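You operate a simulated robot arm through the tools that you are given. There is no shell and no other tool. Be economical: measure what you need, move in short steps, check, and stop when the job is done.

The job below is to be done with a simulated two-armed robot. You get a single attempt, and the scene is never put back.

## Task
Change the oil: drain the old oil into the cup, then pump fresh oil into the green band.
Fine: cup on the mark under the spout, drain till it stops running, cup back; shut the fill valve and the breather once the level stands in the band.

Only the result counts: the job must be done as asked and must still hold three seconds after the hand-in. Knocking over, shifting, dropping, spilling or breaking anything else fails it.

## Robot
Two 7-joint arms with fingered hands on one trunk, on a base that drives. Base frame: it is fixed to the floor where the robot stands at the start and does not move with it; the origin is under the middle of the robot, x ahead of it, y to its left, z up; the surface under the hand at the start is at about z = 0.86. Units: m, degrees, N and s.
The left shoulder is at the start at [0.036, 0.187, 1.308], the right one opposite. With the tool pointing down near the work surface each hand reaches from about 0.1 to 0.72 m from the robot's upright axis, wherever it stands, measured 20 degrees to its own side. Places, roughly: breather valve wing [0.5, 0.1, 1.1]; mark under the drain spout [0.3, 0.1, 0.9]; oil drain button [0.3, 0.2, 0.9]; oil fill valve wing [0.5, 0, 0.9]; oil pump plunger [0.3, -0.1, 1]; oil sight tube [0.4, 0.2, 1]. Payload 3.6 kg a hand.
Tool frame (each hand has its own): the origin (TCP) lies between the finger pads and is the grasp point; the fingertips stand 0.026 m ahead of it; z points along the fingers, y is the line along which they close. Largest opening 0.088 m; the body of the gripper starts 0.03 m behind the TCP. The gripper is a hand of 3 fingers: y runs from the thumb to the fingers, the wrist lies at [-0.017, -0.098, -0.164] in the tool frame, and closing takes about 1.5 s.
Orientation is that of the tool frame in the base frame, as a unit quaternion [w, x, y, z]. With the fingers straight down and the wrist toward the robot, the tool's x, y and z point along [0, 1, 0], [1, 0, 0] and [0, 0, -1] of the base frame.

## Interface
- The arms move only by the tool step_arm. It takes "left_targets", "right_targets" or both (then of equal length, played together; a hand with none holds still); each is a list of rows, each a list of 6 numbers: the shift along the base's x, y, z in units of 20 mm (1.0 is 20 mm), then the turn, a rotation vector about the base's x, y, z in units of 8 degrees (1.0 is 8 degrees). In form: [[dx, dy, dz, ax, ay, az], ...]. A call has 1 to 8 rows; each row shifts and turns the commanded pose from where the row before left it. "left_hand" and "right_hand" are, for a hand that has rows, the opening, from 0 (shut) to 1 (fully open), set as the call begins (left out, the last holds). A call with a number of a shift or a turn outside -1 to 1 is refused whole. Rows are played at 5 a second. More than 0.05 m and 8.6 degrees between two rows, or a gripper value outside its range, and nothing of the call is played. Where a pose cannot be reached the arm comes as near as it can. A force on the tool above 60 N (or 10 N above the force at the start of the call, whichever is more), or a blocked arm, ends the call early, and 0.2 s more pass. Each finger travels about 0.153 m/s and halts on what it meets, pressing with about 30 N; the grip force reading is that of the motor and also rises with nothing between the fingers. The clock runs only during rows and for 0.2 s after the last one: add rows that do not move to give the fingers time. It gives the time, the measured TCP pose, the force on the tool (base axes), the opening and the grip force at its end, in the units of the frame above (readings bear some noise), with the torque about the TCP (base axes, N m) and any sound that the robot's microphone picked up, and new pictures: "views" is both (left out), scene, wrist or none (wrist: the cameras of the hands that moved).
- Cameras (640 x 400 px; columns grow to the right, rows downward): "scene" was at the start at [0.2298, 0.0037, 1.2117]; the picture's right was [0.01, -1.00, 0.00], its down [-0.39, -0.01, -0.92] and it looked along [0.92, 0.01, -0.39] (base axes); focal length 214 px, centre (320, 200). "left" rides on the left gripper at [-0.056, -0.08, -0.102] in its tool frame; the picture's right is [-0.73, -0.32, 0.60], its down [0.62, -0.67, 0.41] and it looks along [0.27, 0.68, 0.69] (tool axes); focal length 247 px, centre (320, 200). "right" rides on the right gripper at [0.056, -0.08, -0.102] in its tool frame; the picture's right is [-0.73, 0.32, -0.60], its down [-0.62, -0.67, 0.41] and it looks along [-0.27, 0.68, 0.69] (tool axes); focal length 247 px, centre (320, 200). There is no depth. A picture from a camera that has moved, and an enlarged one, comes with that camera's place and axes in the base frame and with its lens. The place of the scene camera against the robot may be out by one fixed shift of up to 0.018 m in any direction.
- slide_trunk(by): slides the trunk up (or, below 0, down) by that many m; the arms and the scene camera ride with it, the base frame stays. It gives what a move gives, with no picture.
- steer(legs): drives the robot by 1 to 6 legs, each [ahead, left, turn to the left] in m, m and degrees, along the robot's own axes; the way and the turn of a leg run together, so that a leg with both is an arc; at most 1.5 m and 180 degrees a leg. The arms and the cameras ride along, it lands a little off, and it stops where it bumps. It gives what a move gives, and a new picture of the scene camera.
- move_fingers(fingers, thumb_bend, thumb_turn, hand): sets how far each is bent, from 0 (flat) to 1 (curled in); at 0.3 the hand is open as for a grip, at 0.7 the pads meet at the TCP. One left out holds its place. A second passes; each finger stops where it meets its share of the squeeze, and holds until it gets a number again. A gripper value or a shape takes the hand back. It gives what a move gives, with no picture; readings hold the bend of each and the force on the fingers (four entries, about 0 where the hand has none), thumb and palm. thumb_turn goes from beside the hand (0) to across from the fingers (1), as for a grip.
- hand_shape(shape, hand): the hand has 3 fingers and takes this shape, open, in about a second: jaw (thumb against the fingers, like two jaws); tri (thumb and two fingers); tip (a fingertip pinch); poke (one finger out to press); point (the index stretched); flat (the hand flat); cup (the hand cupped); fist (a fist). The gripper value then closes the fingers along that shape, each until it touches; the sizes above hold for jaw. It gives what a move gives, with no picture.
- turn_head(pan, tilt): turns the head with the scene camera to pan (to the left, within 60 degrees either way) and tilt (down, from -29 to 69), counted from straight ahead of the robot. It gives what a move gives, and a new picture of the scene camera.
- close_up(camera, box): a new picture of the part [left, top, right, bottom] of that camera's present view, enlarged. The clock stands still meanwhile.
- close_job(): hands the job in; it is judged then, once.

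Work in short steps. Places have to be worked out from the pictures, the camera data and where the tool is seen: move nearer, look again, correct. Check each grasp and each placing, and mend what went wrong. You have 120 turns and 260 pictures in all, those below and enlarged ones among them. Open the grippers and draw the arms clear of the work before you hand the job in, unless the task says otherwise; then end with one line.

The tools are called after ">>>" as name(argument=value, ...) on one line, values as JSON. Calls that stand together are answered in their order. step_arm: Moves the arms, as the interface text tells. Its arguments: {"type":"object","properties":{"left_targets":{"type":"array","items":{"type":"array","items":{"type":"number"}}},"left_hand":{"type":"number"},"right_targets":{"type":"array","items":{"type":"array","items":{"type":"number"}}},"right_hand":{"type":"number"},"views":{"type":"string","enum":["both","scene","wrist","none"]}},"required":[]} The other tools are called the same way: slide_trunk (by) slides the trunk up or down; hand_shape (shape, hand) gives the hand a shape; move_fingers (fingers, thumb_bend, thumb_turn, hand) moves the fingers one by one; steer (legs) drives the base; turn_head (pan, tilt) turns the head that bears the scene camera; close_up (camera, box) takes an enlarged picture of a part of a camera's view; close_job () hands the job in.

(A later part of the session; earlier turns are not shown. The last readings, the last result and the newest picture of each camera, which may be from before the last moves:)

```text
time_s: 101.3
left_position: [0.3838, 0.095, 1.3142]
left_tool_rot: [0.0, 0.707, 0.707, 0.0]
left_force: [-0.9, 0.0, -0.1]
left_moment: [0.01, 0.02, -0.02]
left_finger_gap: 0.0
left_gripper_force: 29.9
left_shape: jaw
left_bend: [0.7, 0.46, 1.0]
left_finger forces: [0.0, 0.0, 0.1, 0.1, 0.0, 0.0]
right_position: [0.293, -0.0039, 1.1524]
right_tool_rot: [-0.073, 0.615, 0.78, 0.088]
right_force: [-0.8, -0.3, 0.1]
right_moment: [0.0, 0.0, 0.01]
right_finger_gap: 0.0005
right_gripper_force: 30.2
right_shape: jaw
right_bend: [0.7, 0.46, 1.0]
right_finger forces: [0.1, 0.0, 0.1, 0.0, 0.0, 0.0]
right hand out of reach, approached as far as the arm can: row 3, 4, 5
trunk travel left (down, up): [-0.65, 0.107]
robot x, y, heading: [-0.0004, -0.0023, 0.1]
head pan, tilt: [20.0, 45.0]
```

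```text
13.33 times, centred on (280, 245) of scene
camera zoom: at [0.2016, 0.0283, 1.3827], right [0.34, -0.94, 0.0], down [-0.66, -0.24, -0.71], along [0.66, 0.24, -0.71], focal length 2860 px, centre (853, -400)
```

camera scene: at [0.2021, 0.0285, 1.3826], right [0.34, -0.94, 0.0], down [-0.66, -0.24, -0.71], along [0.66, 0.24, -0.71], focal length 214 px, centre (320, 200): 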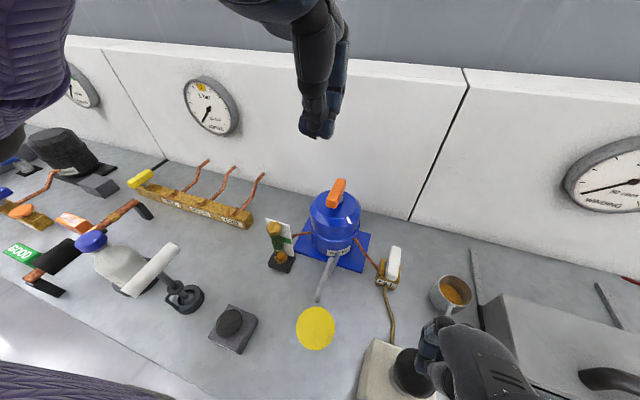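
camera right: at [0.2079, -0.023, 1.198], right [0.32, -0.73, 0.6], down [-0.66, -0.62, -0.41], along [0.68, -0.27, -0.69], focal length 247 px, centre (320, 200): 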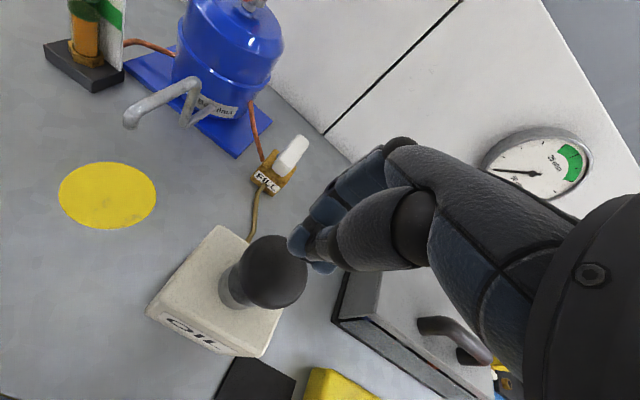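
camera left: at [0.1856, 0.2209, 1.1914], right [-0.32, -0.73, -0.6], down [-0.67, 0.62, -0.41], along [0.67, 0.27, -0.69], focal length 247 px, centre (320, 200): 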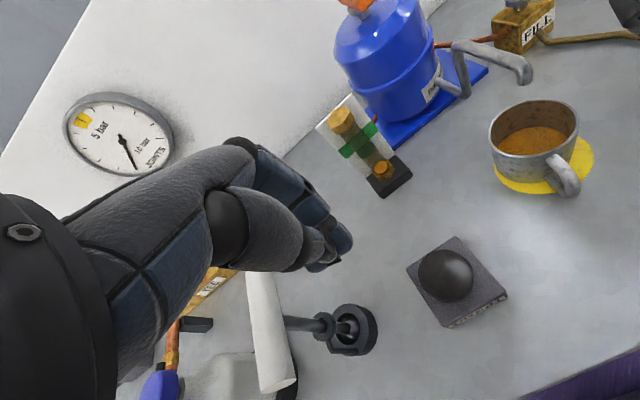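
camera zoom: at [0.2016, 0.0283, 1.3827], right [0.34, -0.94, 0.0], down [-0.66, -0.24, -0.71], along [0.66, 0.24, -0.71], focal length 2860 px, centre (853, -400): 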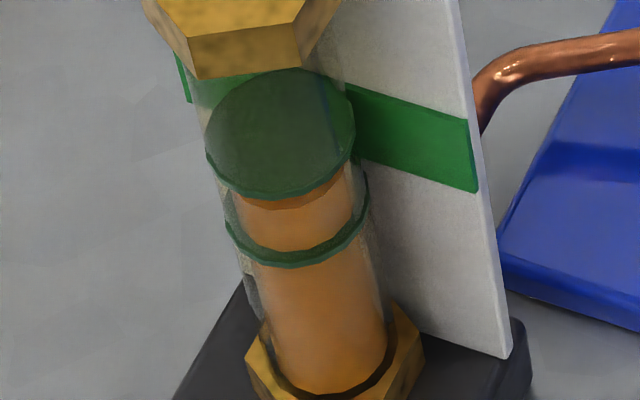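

The oil top now stands mid-band (centre 168 against band limits of 210 and 130), so I'll stop pumping. Next is the fill valve: its wing is along x at about (0.508, -0.051, 0.925). I'll turn the right hand to jaws along y and move above it.

>>> step_arm(right_targets=[[0.5, -0.6, 0, -0.137, -0.113, 0.952], [0.9, -0.6, 0, -0.137, -0.113, 0.952], [1, -0.5, 0, -0.137, -0.113, 0.952], [1, -0.5, 0, -0.137, -0.113, 0.952], [1, -0.4, 0, -0.137, -0.113, 0.952], [1, -0.2, 0, -0.137, -0.113, 0.952], [1, 0, 0, -0.137, -0.113, 0.952], [1, 0, 0, -0.137, -0.113, 0.952]], right_hand=0.6, views="none")

>>> step_arm(right_targets=[[0.6, 0, 0, -0.137, -0.113, 0.952], [0.6, 0, 0, -0.137, -0.113, 0.952]])

```text
time_s: 103.1
left_position: [0.3854, 0.0964, 1.3135]
left_tool_rot: [0.0, 0.708, 0.707, -0.001]
left_force: [-0.3, -0.4, -0.3]
left_moment: [-0.01, -0.02, -0.02]
left_finger_gap: 0.0
left_gripper_force: 30.3
left_shape: jaw
left_bend: [0.7, 0.46, 1.0]
left_finger forces: [0.0, 0.0, 0.0, 0.0, 0.1, 0.0]
right_position: [0.4196, -0.0052, 1.1719]
right_tool_rot: [-0.037, 0.151, 0.988, 0.015]
right_force: [0.4, 0.8, -0.1]
right_moment: [0.03, 0.01, 0.02]
right_finger_gap: 0.0524
right_gripper_force: 0.1
right_shape: jaw
right_bend: [0.39, 0.63, 1.0]
right_finger forces: [0.0, 0.1, 0.1, 0.0, 0.0, 0.1]
right hand out of reach, approached as far as the arm can: row 1, 2
trunk travel left (down, up): [-0.65, 0.107]
robot x, y, heading: [-0.002, -0.005, 0.1]
head pan, tilt: [20.0, 45.0]
```

```text
time_s: 103.7
left_position: [0.3848, 0.0958, 1.3147]
left_tool_rot: [0.0, 0.708, 0.707, 0.0]
left_force: [0.5, -0.1, 0.8]
left_moment: [0.02, -0.01, -0.02]
left_finger_gap: 0.0
left_gripper_force: 30.3
left_shape: jaw
left_bend: [0.7, 0.46, 1.0]
left_finger forces: [0.0, 0.0, 0.0, 0.0, 0.0, 0.0]
right_position: [0.4319, -0.0047, 1.1722]
right_tool_rot: [-0.029, 0.085, 0.996, 0.005]
right_force: [0.1, 0.6, -0.3]
right_moment: [0.02, 0.01, -0.02]
right_finger_gap: 0.0526
right_gripper_force: 0.1
right_shape: jaw
right_bend: [0.39, 0.63, 1.0]
right_finger forces: [0.0, 0.1, 0.0, 0.0, 0.0, 0.0]
right hand out of reach, approached as far as the arm can: row 2
trunk travel left (down, up): [-0.65, 0.107]
robot x, y, heading: [-0.0047, -0.0005, -0.2]
head pan, tilt: [20.0, 45.0]
camera scene: at [0.2018, 0.0285, 1.3827], right [0.34, -0.94, 0.0], down [-0.66, -0.24, -0.71], along [0.66, 0.24, -0.71], focal length 214 px, centre (320, 200)
camera right: at [0.3676, -0.075, 1.2763], right [0.81, 0.18, 0.56], down [0.48, -0.75, -0.45], along [0.34, 0.63, -0.7], focal length 247 px, centre (320, 200)
```

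scene: 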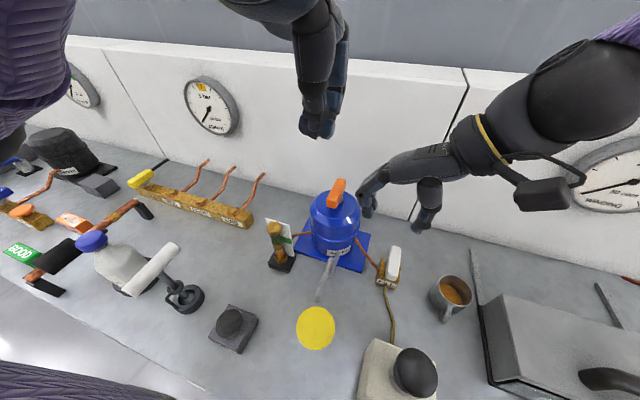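
right: 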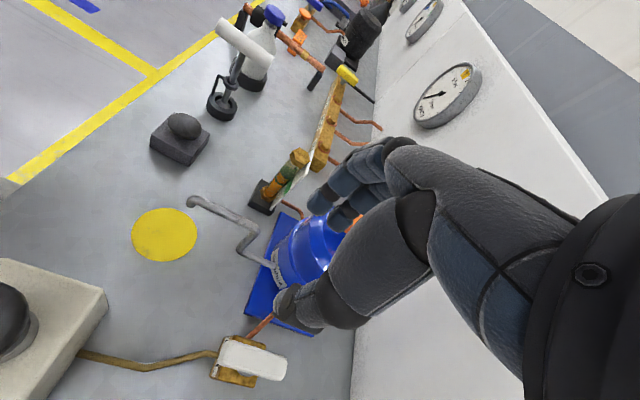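

The wing centre is at about (0.496, -0.047), top near 0.945, lying along x and about 8 cm long. Moving over it and down.

>>> step_arm(right_targets=[[0.2, -0.8, -0.5, 0, 0, 0], [0.5, -0.8, -1, 0, 0, 0.4], [0.8, -0.5, -1, 0, 0, 0.4], [0.8, 0, -1, 0, 0, 0.4], [0.8, 0, -1, 0, 0, 0], [0, 0, -1, 0, 0, 0]])

```text
time_s: 105.1
left_position: [0.3855, 0.0956, 1.3135]
left_tool_rot: [0.0, 0.708, 0.707, 0.0]
left_force: [-0.4, 0.7, 0.7]
left_moment: [0.0, -0.01, 0.02]
left_finger_gap: 0.0
left_gripper_force: 29.6
left_shape: jaw
left_bend: [0.7, 0.46, 1.0]
left_finger forces: [0.0, 0.1, 0.1, 0.1, 0.1, 0.0]
right_position: [0.4553, -0.0132, 1.1188]
right_tool_rot: [-0.033, 0.085, 0.996, 0.017]
right_force: [0.0, 0.1, 0.4]
right_moment: [0.0, 0.0, 0.01]
right_finger_gap: 0.0526
right_gripper_force: 0.0
right_shape: jaw
right_bend: [0.39, 0.63, 1.0]
right_finger forces: [0.1, 0.0, 0.0, 0.0, 0.0, 0.0]
right hand out of reach, approached as far as the arm can: row 2, 3, 4
trunk travel left (down, up): [-0.65, 0.107]
robot x, y, heading: [-0.0055, -0.004, -0.1]
head pan, tilt: [20.0, 45.0]
camera scene: at [0.2023, 0.0284, 1.3826], right [0.34, -0.94, 0.0], down [-0.66, -0.24, -0.71], along [0.66, 0.24, -0.71], focal length 214 px, centre (320, 200)
camera right: at [0.3918, -0.0872, 1.2212], right [0.81, 0.17, 0.56], down [0.47, -0.74, -0.47], along [0.34, 0.65, -0.68], focal length 247 px, centre (320, 200)
```

scene: 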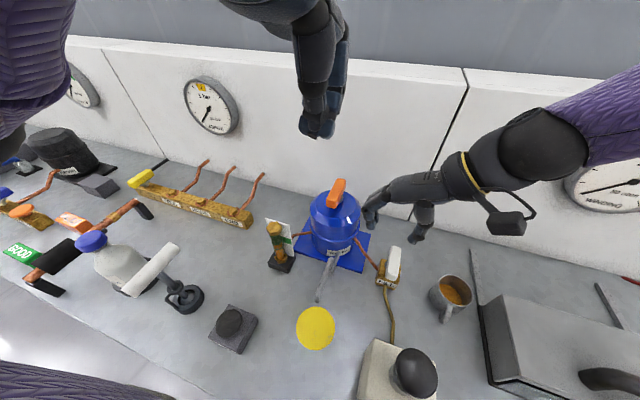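
right: 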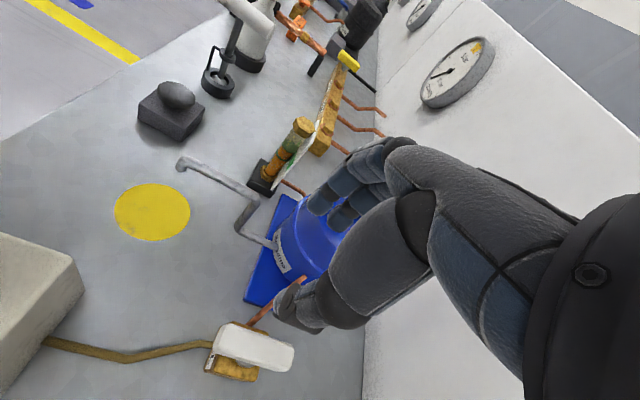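

The yaw tops out at about 80°, which is enough. Continuing over the wing without more turning.

>>> step_arm(right_targets=[[0, -0.6, 0, 0, 0, 0], [0, -0.6, 0, 0, 0, 0], [0.5, -0.5, 0, 0, 0, 0], [0.5, 0, -0.5, 0, 0, 0], [0.5, 0, -1, 0, 0, 0], [0.5, 0, -1, 0, 0, 0], [0, 0, -1, 0, 0, 0], [0, 0, -1, 0, 0, 0]])

```text
time_s: 106.9
left_position: [0.3847, 0.0974, 1.3129]
left_tool_rot: [0.0, 0.708, 0.706, 0.0]
left_force: [0.8, 0.0, -0.4]
left_moment: [0.02, 0.0, -0.01]
left_finger_gap: 0.0003
left_gripper_force: 29.6
left_shape: jaw
left_bend: [0.7, 0.46, 1.0]
left_finger forces: [0.0, 0.0, 0.0, 0.0, 0.0, 0.0]
right_position: [0.4581, -0.0228, 1.0393]
right_tool_rot: [-0.031, 0.085, 0.996, 0.018]
right_force: [0.4, -0.4, -0.1]
right_moment: [-0.03, 0.05, -0.01]
right_finger_gap: 0.0527
right_gripper_force: 0.1
right_shape: jaw
right_bend: [0.39, 0.63, 1.0]
right_finger forces: [0.0, 0.1, 0.0, 0.0, 0.0, 0.0]
right hand out of reach, approached as far as the arm can: row 2, 3, 4, 5, 6, 7
trunk travel left (down, up): [-0.65, 0.107]
robot x, y, heading: [-0.0058, -0.0005, -0.0]
head pan, tilt: [20.0, 45.0]
camera scene: at [0.2023, 0.029, 1.3826], right [0.34, -0.94, 0.0], down [-0.66, -0.24, -0.71], along [0.66, 0.24, -0.71], focal length 214 px, centre (320, 200)
camera right: at [0.3948, -0.0961, 1.1424], right [0.81, 0.16, 0.56], down [0.47, -0.74, -0.47], along [0.34, 0.65, -0.68], focal length 247 px, centre (320, 200)
```

scene: 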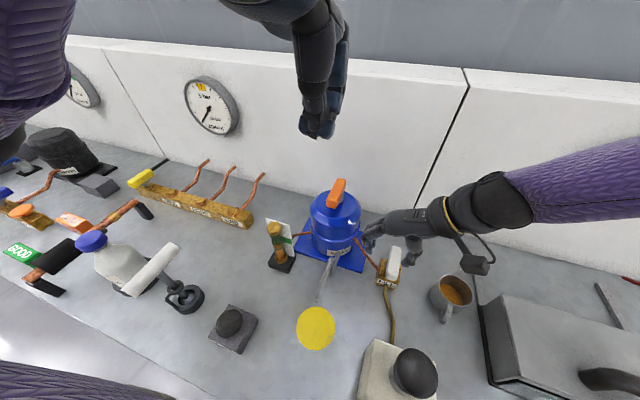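
right: 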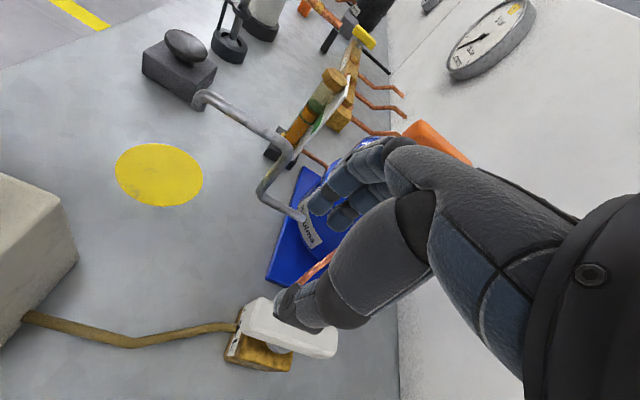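

The yawed hand keeps hitting limits here. I'll instead use the comfortable fingers-down pose with closed fingers, and push the wing's near end sideways to turn it. First: raise, turn back and move right of the wing.

>>> step_arm(right_targets=[[0, 0, 1, 0, 0, 0], [0, 0, 1, 0, 0, 0], [0, 0, 1, -0.05, -0.01, -1], [0, -0.5, 0, -0.05, -0.01, -1], [0, -0.5, 0, -0.05, -0.01, -1], [0, -0.5, 0, -0.05, -0.01, -1], [0, -0.6, 0, -0.05, -0.01, -1], [0, -0.6, 0, -0.05, -0.01, -1]], right_hand=0, views="none")

>>> step_arm(right_targets=[[0, -0.6, 0, -0.05, -0.01, -1], [0, -0.6, 0, -0.05, -0.01, -1], [0, 0, 0, -0.05, -0.01, -1], [0, 0, 0, -0.05, -0.01, -1], [0, 0, -1, 0, 0, 0], [0, 0, -1, 0, 0, 0]])

```text
time_s: 108.7
left_position: [0.3852, 0.0959, 1.3148]
left_tool_rot: [0.0, 0.708, 0.706, 0.0]
left_force: [-0.1, -0.1, -0.1]
left_moment: [0.0, 0.02, -0.02]
left_finger_gap: 0.0
left_gripper_force: 30.0
left_shape: jaw
left_bend: [0.7, 0.46, 1.0]
left_finger forces: [0.0, 0.1, 0.1, 0.1, 0.0, 0.0]
right_position: [0.4602, -0.0794, 1.0997]
right_tool_rot: [-0.02, 0.484, 0.875, 0.006]
right_force: [0.4, -1.5, -0.5]
right_moment: [0.02, 0.0, 0.01]
right_finger_gap: 0.0
right_gripper_force: 30.1
right_shape: jaw
right_bend: [0.7, 0.45, 1.0]
right_finger forces: [0.1, 0.0, 0.0, 0.0, 0.1, 0.0]
trunk travel left (down, up): [-0.65, 0.107]
robot x, y, heading: [-0.0021, -0.0009, 0.1]
head pan, tilt: [20.0, 45.0]
```

```text
time_s: 110.1
left_position: [0.3854, 0.096, 1.3136]
left_tool_rot: [0.0, 0.708, 0.706, -0.001]
left_force: [-0.3, 0.0, 0.5]
left_moment: [-0.02, 0.0, 0.0]
left_finger_gap: 0.0001
left_gripper_force: 30.4
left_shape: jaw
left_bend: [0.7, 0.46, 1.0]
left_finger forces: [0.0, 0.1, 0.1, 0.1, 0.1, 0.1]
right_position: [0.4599, -0.0991, 1.0607]
right_tool_rot: [-0.008, 0.706, 0.708, 0.0]
right_force: [0.1, -0.1, 0.5]
right_moment: [0.02, 0.01, 0.02]
right_finger_gap: 0.0002
right_gripper_force: 29.3
right_shape: jaw
right_bend: [0.7, 0.45, 1.0]
right_finger forces: [0.0, 0.0, 0.0, 0.0, 0.0, 0.0]
trunk travel left (down, up): [-0.65, 0.107]
robot x, y, heading: [0.0017, -0.0027, -0.2]
head pan, tilt: [20.0, 45.0]
camera scene: at [0.2021, 0.0286, 1.3826], right [0.34, -0.94, 0.0], down [-0.66, -0.24, -0.71], along [0.66, 0.24, -0.71], focal length 214 px, centre (320, 200)
camera right: at [0.381, -0.0455, 1.1635], right [0.33, -0.74, 0.59], down [-0.67, -0.62, -0.41], along [0.67, -0.26, -0.7], focal length 247 px, centre (320, 200)
```

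scene: 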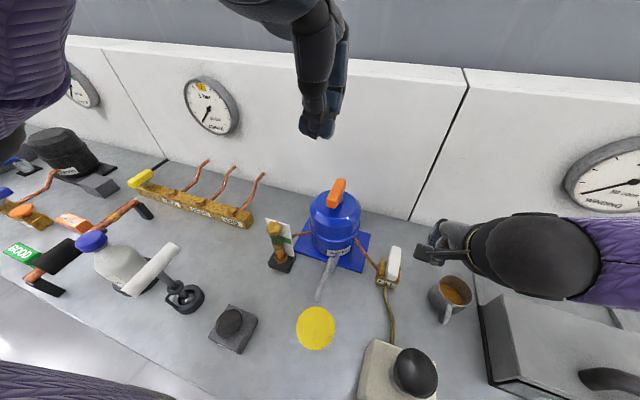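
right: 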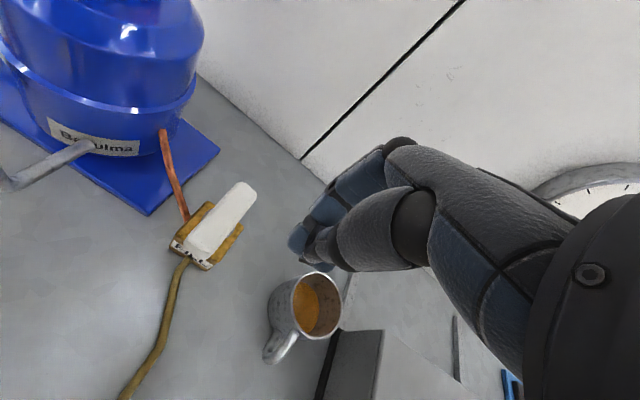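

The wing spans x 0.45 to 0.54 at y about -0.048. I'll lower the closed fingertips to the right of its near end.

>>> step_arm(right_targets=[[0, 0, -1, 0, 0, 0], [0, 0, -1, 0, 0, 0], [0, 0, -1, 0, 0, 0], [0, 0, -1, 0, 0, 0], [0, 0, -1, 0, 0, 0], [0, 0.4, 0, 0, 0, 0]], views="wrist")

>>> close_up(camera="scene", box=[340, 200, 480, 320])

```text
time_s: 111.5
left_position: [0.3849, 0.0967, 1.3154]
left_tool_rot: [-0.001, 0.708, 0.706, -0.001]
left_force: [0.4, 0.6, 0.1]
left_moment: [0.0, 0.01, -0.01]
left_finger_gap: 0.0
left_gripper_force: 29.9
left_shape: jaw
left_bend: [0.7, 0.46, 1.0]
left_finger forces: [0.1, 0.0, 0.0, 0.0, 0.1, 0.0]
right_position: [0.4592, -0.0926, 0.9582]
right_tool_rot: [-0.009, 0.706, 0.708, -0.001]
right_force: [-0.3, 0.8, 0.4]
right_moment: [-0.02, 0.01, 0.01]
right_finger_gap: 0.0
right_gripper_force: 30.2
right_shape: jaw
right_bend: [0.7, 0.45, 1.0]
right_finger forces: [0.0, 0.0, 0.1, 0.1, 0.1, 0.0]
trunk travel left (down, up): [-0.65, 0.107]
robot x, y, heading: [-0.0083, -0.002, 0.2]
head pan, tilt: [20.0, 45.0]
camera right: at [0.381, -0.0381, 1.0627], right [0.33, -0.74, 0.59], down [-0.67, -0.62, -0.41], along [0.67, -0.26, -0.7], focal length 247 px, centre (320, 200)
```

right: 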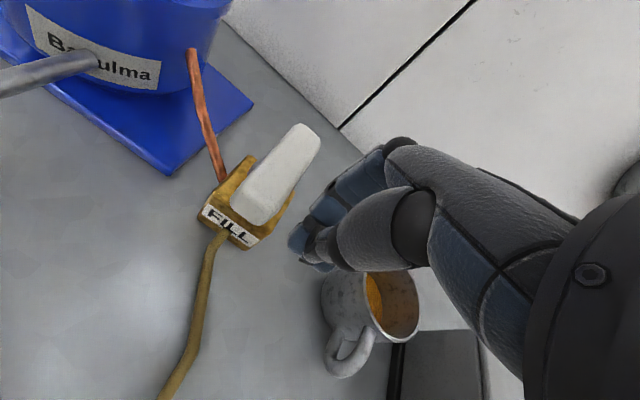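

```text
3.33 times, centred on (410, 260) of scene
camera zoom: at [0.202, 0.0287, 1.3826], right [0.34, -0.94, 0.0], down [-0.66, -0.24, -0.71], along [0.66, 0.24, -0.71], focal length 715 px, centre (20, 0)
```

zoom: 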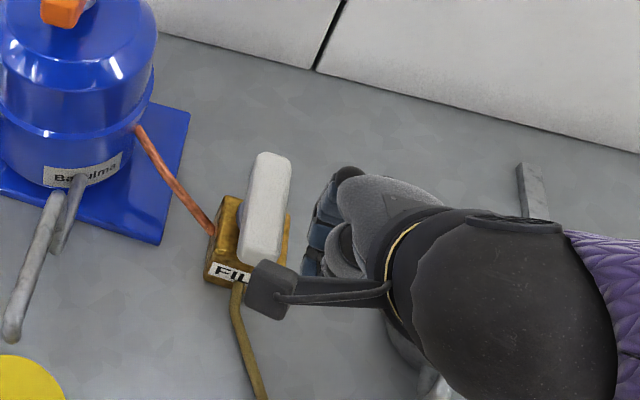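

The fingers are right beside the wing's near end. Pushing left in small steps while watching force and wing angle.

>>> step_arm(right_targets=[[0, 0.4, 0, 0, 0, 0], [0, 0.4, 0, 0, 0, 0], [0, 0.4, 0, 0, 0, 0], [0, 0.4, 0, 0, 0, 0], [0, 0.4, 0, 0, 0, 0]], views="wrist")

```text
time_s: 112.7
left_position: [0.3853, 0.0958, 1.3138]
left_tool_rot: [0.001, 0.708, 0.707, 0.0]
left_force: [-0.2, 0.0, -0.8]
left_moment: [0.0, -0.01, -0.01]
left_finger_gap: 0.0001
left_gripper_force: 30.5
left_shape: jaw
left_bend: [0.7, 0.46, 1.0]
left_finger forces: [0.1, 0.1, 0.0, 0.0, 0.1, 0.0]
right_position: [0.4595, -0.0527, 0.9609]
right_tool_rot: [-0.009, 0.706, 0.708, 0.001]
right_force: [-2.2, -0.1, 3.0]
right_moment: [0.02, -0.08, 0.06]
right_finger_gap: 0.0002
right_gripper_force: 30.2
right_shape: jaw
right_bend: [0.7, 0.45, 1.0]
right_finger forces: [4.2, 0.0, 0.0, 0.1, 0.0, 0.0]
trunk travel left (down, up): [-0.65, 0.107]
robot x, y, heading: [-0.002, -0.0013, -0.0]
head pan, tilt: [20.0, 45.0]
camera right: at [0.3804, 0.0025, 1.0642], right [0.33, -0.74, 0.59], down [-0.67, -0.62, -0.41], along [0.67, -0.26, -0.7], focal length 247 px, centre (320, 200)
```

right: 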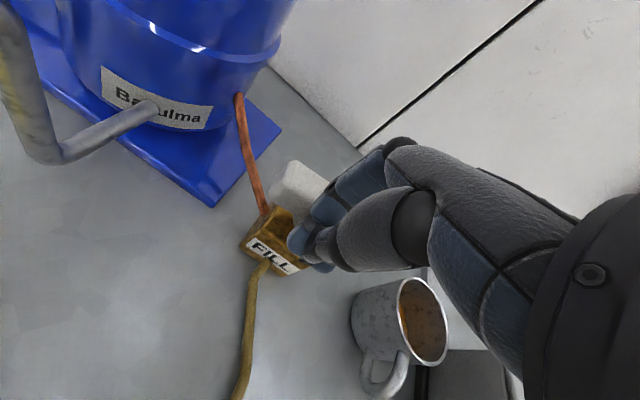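

>>> close_up(camera="scene", box=[340, 200, 480, 320])

>>> close_up(camera="left", box=[400, 160, 640, 320])

```text
3.33 times, centred on (410, 260) of scene
camera zoom: at [0.2015, 0.0284, 1.3828], right [0.34, -0.94, 0.0], down [-0.66, -0.24, -0.71], along [0.66, 0.24, -0.71], focal length 715 px, centre (20, 0)
```

zoom: 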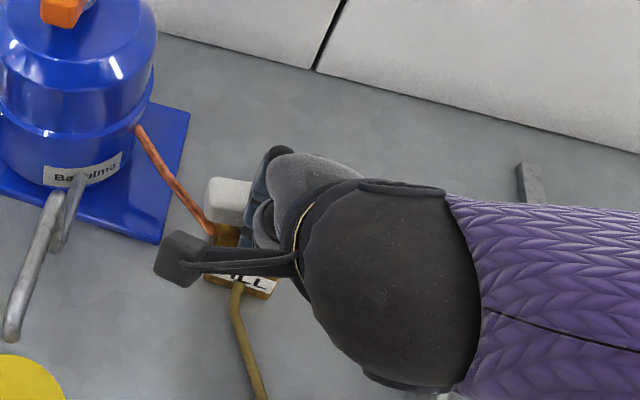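

```text
2.50 times, centred on (520, 240) of left
camera zoom: at [0.3037, 0.0404, 1.4165], right [-0.32, -0.73, -0.6], down [-0.66, 0.62, -0.41], along [0.68, 0.27, -0.69], focal length 617 px, centre (-180, 100)
```

zoom: 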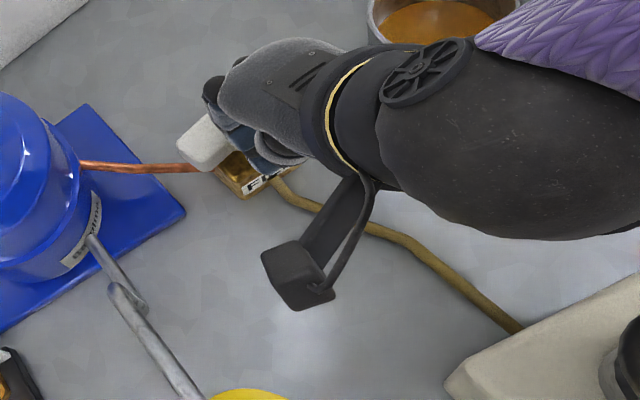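

The wing has turned well toward crosswise, clockwise and with little force. I'll finish by moving to its left half and pushing it away until it stops.

>>> step_arm(right_targets=[[0, 0.5, 0, 0, 0, 0], [0, 0.5, 0, 0, 0, 0], [0.3, 0, 0, 0, 0, 0], [0.3, 0, 0, 0, 0, 0], [0.2, 0, 0, 0, 0, 0]], views="wrist")

>>> close_up(camera="left", box=[400, 160, 640, 320])

```text
time_s: 113.9
left_position: [0.3782, 0.0941, 1.3163]
left_tool_rot: [0.001, 0.708, 0.706, 0.002]
left_force: [0.4, 1.1, -0.6]
left_moment: [-0.03, -0.02, 0.0]
left_finger_gap: 0.0
left_gripper_force: 29.9
left_shape: jaw
left_bend: [0.7, 0.46, 1.0]
left_finger forces: [0.0, 0.0, 0.0, 0.1, 0.0, 0.1]
right_position: [0.4674, -0.0297, 0.9627]
right_tool_rot: [-0.011, 0.704, 0.71, 0.001]
right_force: [-41.7, -5.9, 25.2]
right_moment: [-0.3, -0.18, -0.47]
right_finger_gap: 0.0
right_gripper_force: 30.0
right_shape: jaw
right_bend: [0.7, 0.45, 1.0]
right_finger forces: [6.1, 42.3, 0.0, 0.0, 0.0, 0.0]
trunk travel left (down, up): [-0.65, 0.107]
robot x, y, heading: [-0.0034, -0.003, 0.0]
head pan, tilt: [20.0, 45.0]
camera right: at [0.3879, 0.0243, 1.0661], right [0.33, -0.74, 0.58], down [-0.66, -0.62, -0.41], along [0.67, -0.25, -0.7], focal length 247 px, centre (320, 200)
```

right: 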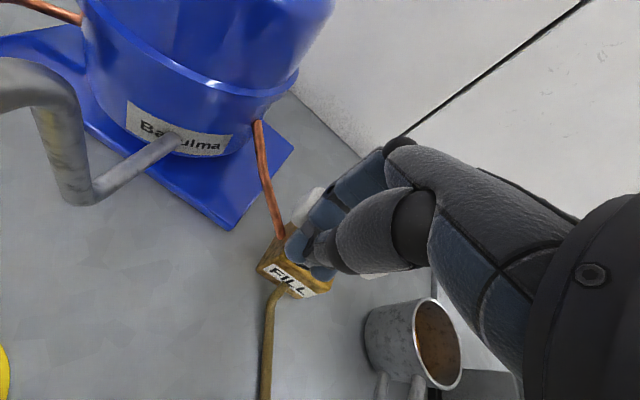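

```text
2.50 times, centred on (520, 240) of left
camera zoom: at [0.2963, 0.04, 1.4182], right [-0.32, -0.73, -0.6], down [-0.66, 0.62, -0.41], along [0.68, 0.27, -0.68], focal length 617 px, centre (-180, 100)
```

zoom: 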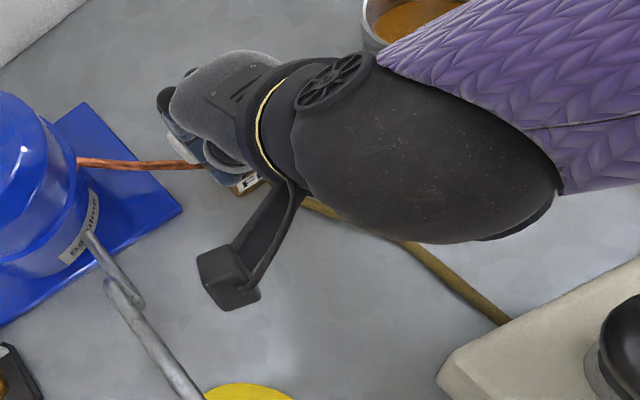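

A firm 42 N stop. I'll back off and up to inspect the wing.

>>> step_arm(right_targets=[[-1, 0, 0, 0, 0, 0], [-0.5, 0, 0.5, 0, 0, 0], [-0.5, 0, 1, 0, 0, 0], [0, 0, 1, 0, 0, 0], [0, 0, 1, 0, 0, 0], [0, 0, 1, 0, 0, 0], [0, -1, 1, 0, 0, 0], [0, -1, 1, 0, 0, 0]])

>>> close_up(camera="scene", box=[340, 200, 480, 320])

>>> close_up(camera="left", box=[280, 130, 640, 350])

```text
time_s: 115.7
left_position: [0.3852, 0.0951, 1.3141]
left_tool_rot: [0.0, 0.709, 0.706, 0.0]
left_force: [-0.3, -0.4, -0.8]
left_moment: [-0.02, -0.01, 0.01]
left_finger_gap: 0.0002
left_gripper_force: 30.0
left_shape: jaw
left_bend: [0.7, 0.46, 1.0]
left_finger forces: [0.0, 0.0, 0.1, 0.0, 0.0, 0.0]
right_position: [0.4366, -0.0748, 1.0901]
right_tool_rot: [-0.008, 0.705, 0.709, 0.0]
right_force: [0.5, 0.6, -0.2]
right_moment: [0.01, -0.01, 0.0]
right_finger_gap: 0.0
right_gripper_force: 30.2
right_shape: jaw
right_bend: [0.7, 0.46, 1.0]
right_finger forces: [0.0, 0.0, 0.0, 0.0, 0.0, 0.1]
trunk travel left (down, up): [-0.65, 0.107]
robot x, y, heading: [-0.0031, -0.0008, 0.2]
head pan, tilt: [20.0, 45.0]
camera scene: at [0.2019, 0.028, 1.3827], right [0.34, -0.94, 0.0], down [-0.66, -0.24, -0.71], along [0.66, 0.24, -0.71], focal length 214 px, centre (320, 200)
camera right: at [0.3576, -0.0204, 1.1935], right [0.33, -0.74, 0.59], down [-0.67, -0.62, -0.41], along [0.67, -0.26, -0.7], focal length 247 px, centre (320, 200)
```

scene: 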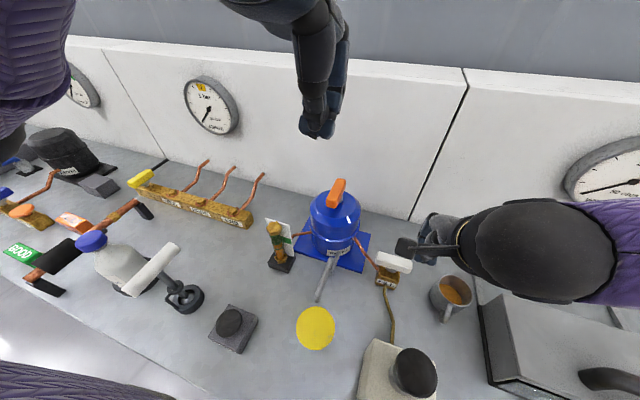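
right: 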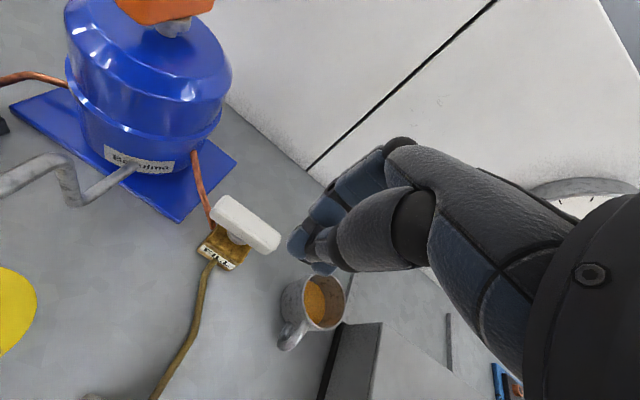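

```text
3.33 times, centred on (410, 260) of scene
camera zoom: at [0.2019, 0.028, 1.3827], right [0.34, -0.94, 0.0], down [-0.66, -0.24, -0.71], along [0.66, 0.24, -0.71], focal length 715 px, centre (20, 0)
```

zoom: 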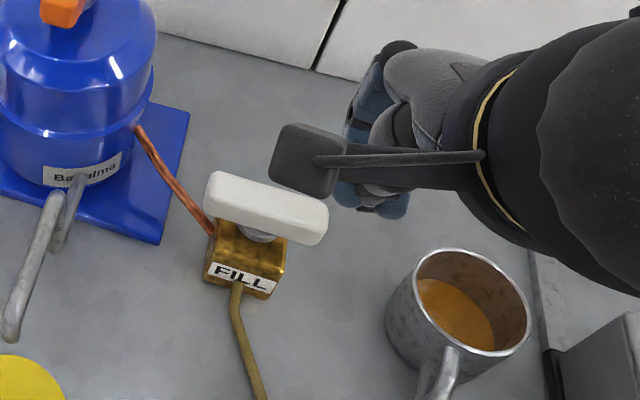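

```text
1.78 times, centred on (460, 240) of left
camera zoom: at [0.3041, 0.04, 1.4164], right [-0.32, -0.73, -0.6], down [-0.66, 0.62, -0.41], along [0.68, 0.27, -0.69], focal length 439 px, centre (71, 129)
```

zoom: 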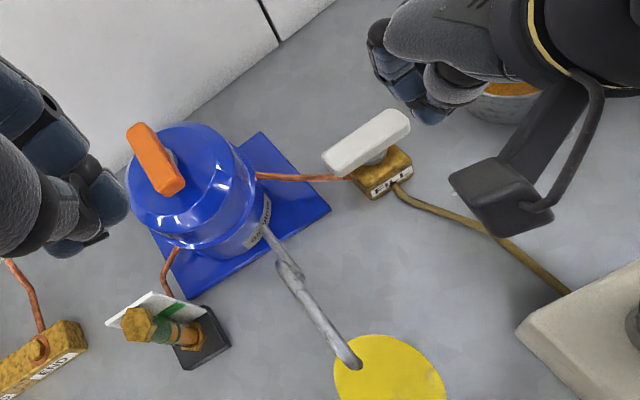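

The fill valve is shut crosswise. The breather wing triangulates to (0.548, 0.113, 1.058), along x. I'll move the right arm aside and bring the closed left hand to the right of its near end.

>>> step_arm(right_targets=[[-0.4, -1, 0.5, 0, 0, 0], [-0.4, -1, 0.5, 0, 0, 0], [-0.4, -1, 0.5, 0, 0, 0], [-0.4, -1, 0.5, 0, 0, 0], [0, -1, 0.5, 0, 0, 0]], views="none")

>>> step_arm(left_targets=[[0.8, -0.5, -1, 0, 0, 0], [0.8, -0.5, -1, 0, 0, 0], [0.8, -0.5, -1, 0, 0, 0], [0.8, -0.3, -1, 0, 0, 0], [0.8, 0, -1, 0, 0, 0], [0.8, 0, -1, 0, 0, 0], [0.8, 0, -1, 0, 0, 0], [0.7, 0, -1, 0, 0, 0]])

```text
time_s: 116.9
left_position: [0.3847, 0.0952, 1.3146]
left_tool_rot: [0.0, 0.707, 0.707, 0.0]
left_force: [0.3, -0.3, 0.0]
left_moment: [0.01, 0.01, 0.01]
left_finger_gap: 0.0
left_gripper_force: 29.9
left_shape: jaw
left_bend: [0.7, 0.46, 1.0]
left_finger forces: [0.0, 0.0, 0.0, 0.0, 0.0, 0.0]
right_position: [0.4021, -0.1736, 1.1396]
right_tool_rot: [-0.009, 0.706, 0.708, -0.001]
right_force: [0.0, -0.1, -0.2]
right_moment: [0.0, 0.03, 0.02]
right_finger_gap: 0.0001
right_gripper_force: 30.0
right_shape: jaw
right_bend: [0.7, 0.46, 1.0]
right_finger forces: [0.1, 0.1, 0.0, 0.0, 0.1, 0.1]
trunk travel left (down, up): [-0.65, 0.107]
robot x, y, heading: [-0.0046, -0.0013, -0.1]
head pan, tilt: [20.0, 45.0]
```

```text
time_s: 118.7
left_position: [0.5114, 0.0593, 1.1541]
left_tool_rot: [0.001, 0.708, 0.707, 0.0]
left_force: [0.8, -0.5, -0.5]
left_moment: [-0.01, 0.04, 0.01]
left_finger_gap: 0.0
left_gripper_force: 30.0
left_shape: jaw
left_bend: [0.7, 0.46, 1.0]
left_finger forces: [0.0, 0.1, 0.1, 0.1, 0.1, 0.1]
right_position: [0.4035, -0.1733, 1.1395]
right_tool_rot: [-0.009, 0.706, 0.708, 0.0]
right_force: [-0.6, 0.8, -0.9]
right_moment: [0.02, -0.05, 0.01]
right_finger_gap: 0.0
right_gripper_force: 29.7
right_shape: jaw
right_bend: [0.7, 0.46, 1.0]
right_finger forces: [0.0, 0.1, 0.1, 0.0, 0.0, 0.0]
trunk travel left (down, up): [-0.65, 0.107]
robot x, y, heading: [-0.0047, -0.0016, 0.2]
head pan, tilt: [20.0, 45.0]
camera scene: at [0.2024, 0.0284, 1.3826], right [0.34, -0.94, 0.0], down [-0.66, -0.24, -0.71], along [0.66, 0.24, -0.71], focal length 214 px, centre (320, 200)
camera left: at [0.4304, 0.0038, 1.2561], right [-0.32, -0.73, -0.6], down [-0.66, 0.62, -0.41], along [0.68, 0.27, -0.69], focal length 247 px, centre (320, 200)
```

scene: 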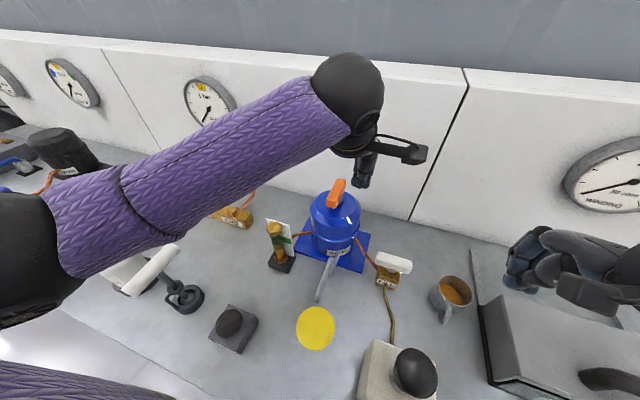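
left: 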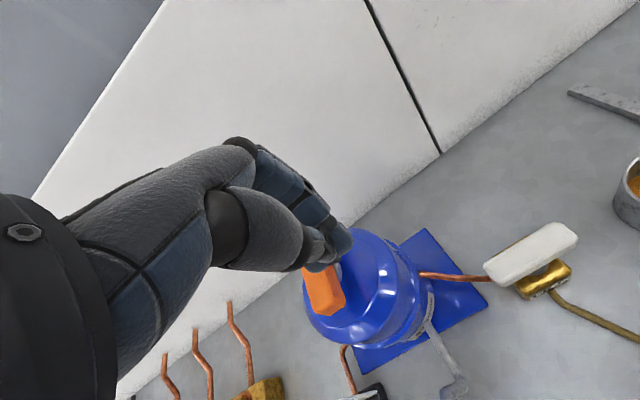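

The near end is at x about 0.51, y 0.095 to 0.124. I'll shift right a little for clearance and lower to wing height.

>>> step_arm(left_targets=[[0.3, -0.7, 0, 0, 0, 0], [0, -0.3, -0.8, 0, 0, 0], [0, 0, -1, 0, 0, 0], [0, 0, -1, 0, 0, 0], [0, 0, -1, 0, 0, 0]])

>>> close_up(camera="scene", box=[280, 150, 420, 270])

```text
time_s: 119.9
left_position: [0.5171, 0.0394, 1.0768]
left_tool_rot: [0.001, 0.707, 0.707, 0.0]
left_force: [-0.2, 0.5, -1.0]
left_moment: [-0.01, 0.0, 0.0]
left_finger_gap: 0.0
left_gripper_force: 29.5
left_shape: jaw
left_bend: [0.7, 0.46, 1.0]
left_finger forces: [0.0, 0.0, 0.1, 0.1, 0.1, 0.1]
right_position: [0.4025, -0.1744, 1.1388]
right_tool_rot: [-0.01, 0.706, 0.708, -0.001]
right_force: [-0.1, 0.0, 0.7]
right_moment: [0.0, 0.01, 0.02]
right_finger_gap: 0.0002
right_gripper_force: 30.5
right_shape: jaw
right_bend: [0.7, 0.46, 1.0]
right_finger forces: [0.0, 0.0, 0.1, 0.0, 0.0, 0.1]
trunk travel left (down, up): [-0.65, 0.107]
robot x, y, heading: [-0.0035, -0.0017, -0.2]
head pan, tilt: [20.0, 45.0]
camera scene: at [0.202, 0.0285, 1.3826], right [0.34, -0.94, 0.0], down [-0.66, -0.24, -0.71], along [0.66, 0.24, -0.71], focal length 214 px, centre (320, 200)
camera left: at [0.4364, -0.0154, 1.1793], right [-0.32, -0.73, -0.6], down [-0.66, 0.62, -0.41], along [0.68, 0.27, -0.69], focal length 247 px, centre (320, 200)
```

scene: 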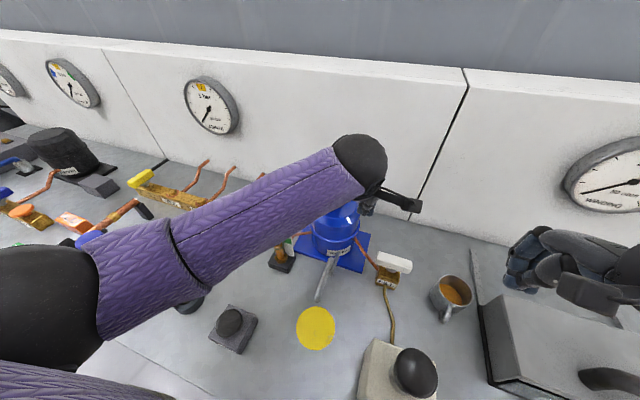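
left: 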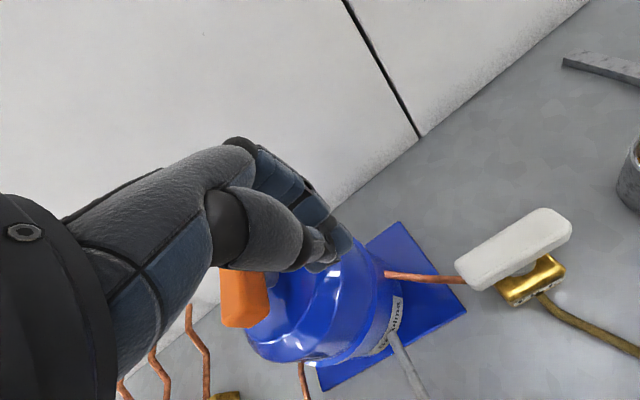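

```text
3.33 times, centred on (350, 210) of scene
camera zoom: at [0.202, 0.0285, 1.3826], right [0.34, -0.94, 0.0], down [-0.66, -0.24, -0.71], along [0.66, 0.24, -0.71], focal length 715 px, centre (220, 167)
```

zoom: 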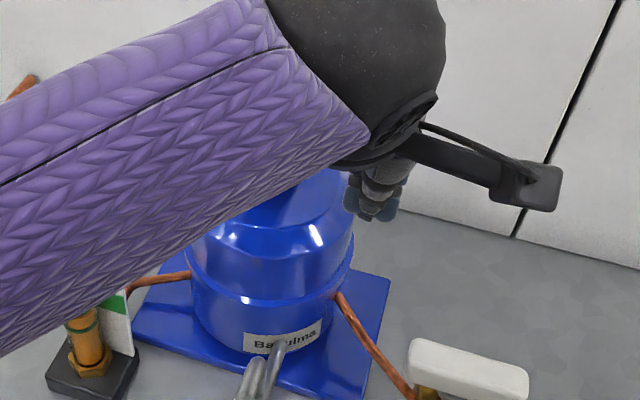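

Positioned at wing height on its right side. Pushing left.

>>> step_arm(left_targets=[[0, 0.4, 0, 0, 0, 0], [0, 0.4, 0, 0, 0, 0], [0, 0.4, 0, 0, 0, 0], [0, 0.4, 0, 0, 0, 0], [0, 0.4, 0, 0, 0, 0]], views="wrist")

```text
time_s: 121.1
left_position: [0.5168, 0.0803, 1.0762]
left_tool_rot: [0.0, 0.708, 0.707, 0.0]
left_force: [-0.6, -0.1, 0.1]
left_moment: [-0.01, 0.03, 0.02]
left_finger_gap: 0.0
left_gripper_force: 30.0
left_shape: jaw
left_bend: [0.7, 0.46, 1.0]
left_finger forces: [0.1, 0.0, 0.0, 0.0, 0.1, 0.1]
right_position: [0.4037, -0.1735, 1.1389]
right_tool_rot: [-0.009, 0.706, 0.708, -0.001]
right_force: [-0.2, -0.5, 0.9]
right_moment: [0.0, -0.01, 0.0]
right_finger_gap: 0.0
right_gripper_force: 30.2
right_shape: jaw
right_bend: [0.7, 0.46, 1.0]
right_finger forces: [0.1, 0.0, 0.0, 0.1, 0.1, 0.0]
trunk travel left (down, up): [-0.65, 0.107]
robot x, y, heading: [-0.0014, -0.0062, 0.1]
head pan, tilt: [20.0, 45.0]
camera left: at [0.436, 0.0243, 1.18], right [-0.32, -0.73, -0.6], down [-0.66, 0.62, -0.41], along [0.68, 0.27, -0.69], focal length 247 px, centre (320, 200)
```

left: 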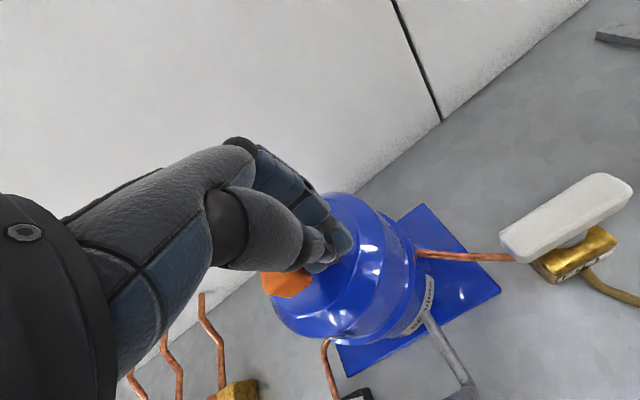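

>>> step_arm(left_targets=[[0, 0.4, 0, 0, 0, 0], [0, 0.4, 0, 0, 0, 0], [0, 0.4, 0, 0, 0, 0]], views="wrist")

>>> close_up(camera="left", box=[220, 180, 420, 360])

```text
time_s: 121.9
left_position: [0.5154, 0.1035, 1.0795]
left_tool_rot: [0.0, 0.707, 0.707, 0.001]
left_force: [-9.4, -2.8, 9.2]
left_moment: [0.03, -0.15, 0.0]
left_finger_gap: 0.0
left_gripper_force: 29.8
left_shape: jaw
left_bend: [0.7, 0.46, 1.0]
left_finger forces: [4.4, 9.2, 0.1, 0.0, 0.0, 0.0]
right_position: [0.4013, -0.1738, 1.14]
right_tool_rot: [-0.009, 0.706, 0.708, -0.001]
right_force: [0.2, 0.1, 0.2]
right_moment: [-0.01, 0.0, 0.01]
right_finger_gap: 0.0
right_gripper_force: 30.0
right_shape: jaw
right_bend: [0.7, 0.46, 1.0]
right_finger forces: [0.1, 0.0, 0.1, 0.0, 0.0, 0.0]
trunk travel left (down, up): [-0.65, 0.107]
robot x, y, heading: [-0.0029, -0.0008, -0.0]
head pan, tilt: [20.0, 45.0]
camera left: at [0.4341, 0.0495, 1.182], right [-0.32, -0.73, -0.6], down [-0.66, 0.62, -0.41], along [0.68, 0.27, -0.69], focal length 247 px, centre (320, 200)
```

left: 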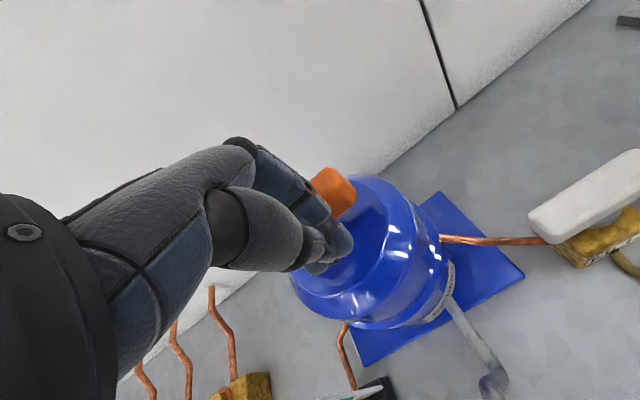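

```text
2.22 times, centred on (320, 270) of left
camera zoom: at [0.4341, 0.0495, 1.182], right [-0.32, -0.73, -0.6], down [-0.66, 0.62, -0.41], along [0.68, 0.27, -0.69], focal length 549 px, centre (320, 44)
```

zoom: 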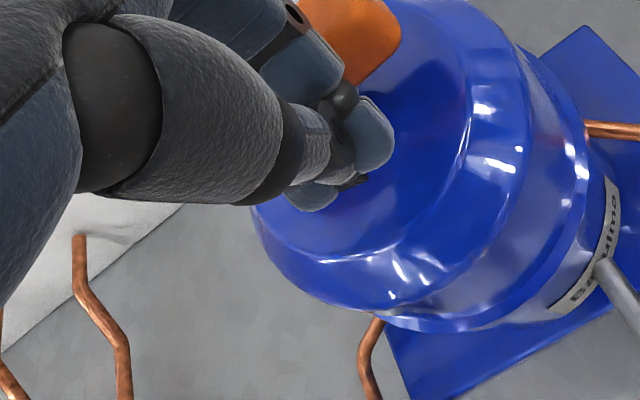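

The wing has turned nearly crosswise. I'll move to its left half and push away to the stop.

>>> step_arm(left_targets=[[0, 0.5, 0, 0, 0, 0], [0, 0.5, 0, 0, 0, 0], [0, 0.4, 0, 0, 0, 0], [0.3, 0, 0, 0, 0, 0], [0.3, 0, 0, 0, 0, 0], [0.2, 0, 0, 0, 0, 0]], views="wrist")

```text
time_s: 123.3
left_position: [0.5231, 0.1308, 1.0814]
left_tool_rot: [0.0, 0.708, 0.706, 0.0]
left_force: [-52.9, -1.8, 26.9]
left_moment: [-0.01, -0.09, -0.07]
left_finger_gap: 0.0
left_gripper_force: 30.0
left_shape: jaw
left_bend: [0.7, 0.44, 1.0]
left_finger forces: [35.6, 25.6, 0.1, 0.0, 0.0, 0.0]
right_position: [0.3949, -0.1738, 1.1428]
right_tool_rot: [-0.006, 0.706, 0.708, 0.002]
right_force: [-0.6, -0.8, 0.3]
right_moment: [-0.01, 0.0, 0.01]
right_finger_gap: 0.0
right_gripper_force: 30.1
right_shape: jaw
right_bend: [0.7, 0.46, 1.0]
right_finger forces: [0.0, 0.0, 0.0, 0.0, 0.0, 0.0]
trunk travel left (down, up): [-0.65, 0.107]
robot x, y, heading: [-0.0041, -0.0012, 0.0]
head pan, tilt: [20.0, 45.0]
camera left: at [0.4417, 0.0754, 1.1835], right [-0.32, -0.73, -0.6], down [-0.66, 0.62, -0.41], along [0.68, 0.27, -0.69], focal length 247 px, centre (320, 200)
```

left: 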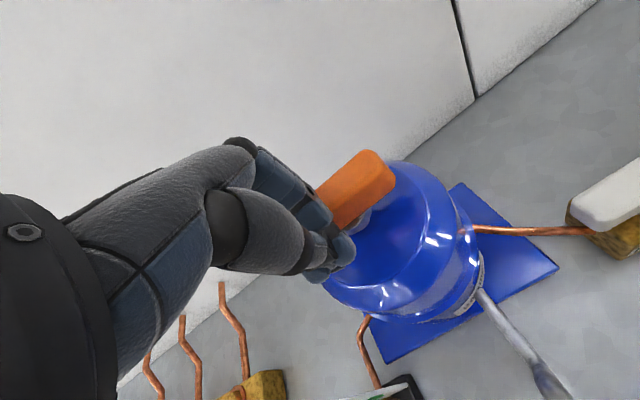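

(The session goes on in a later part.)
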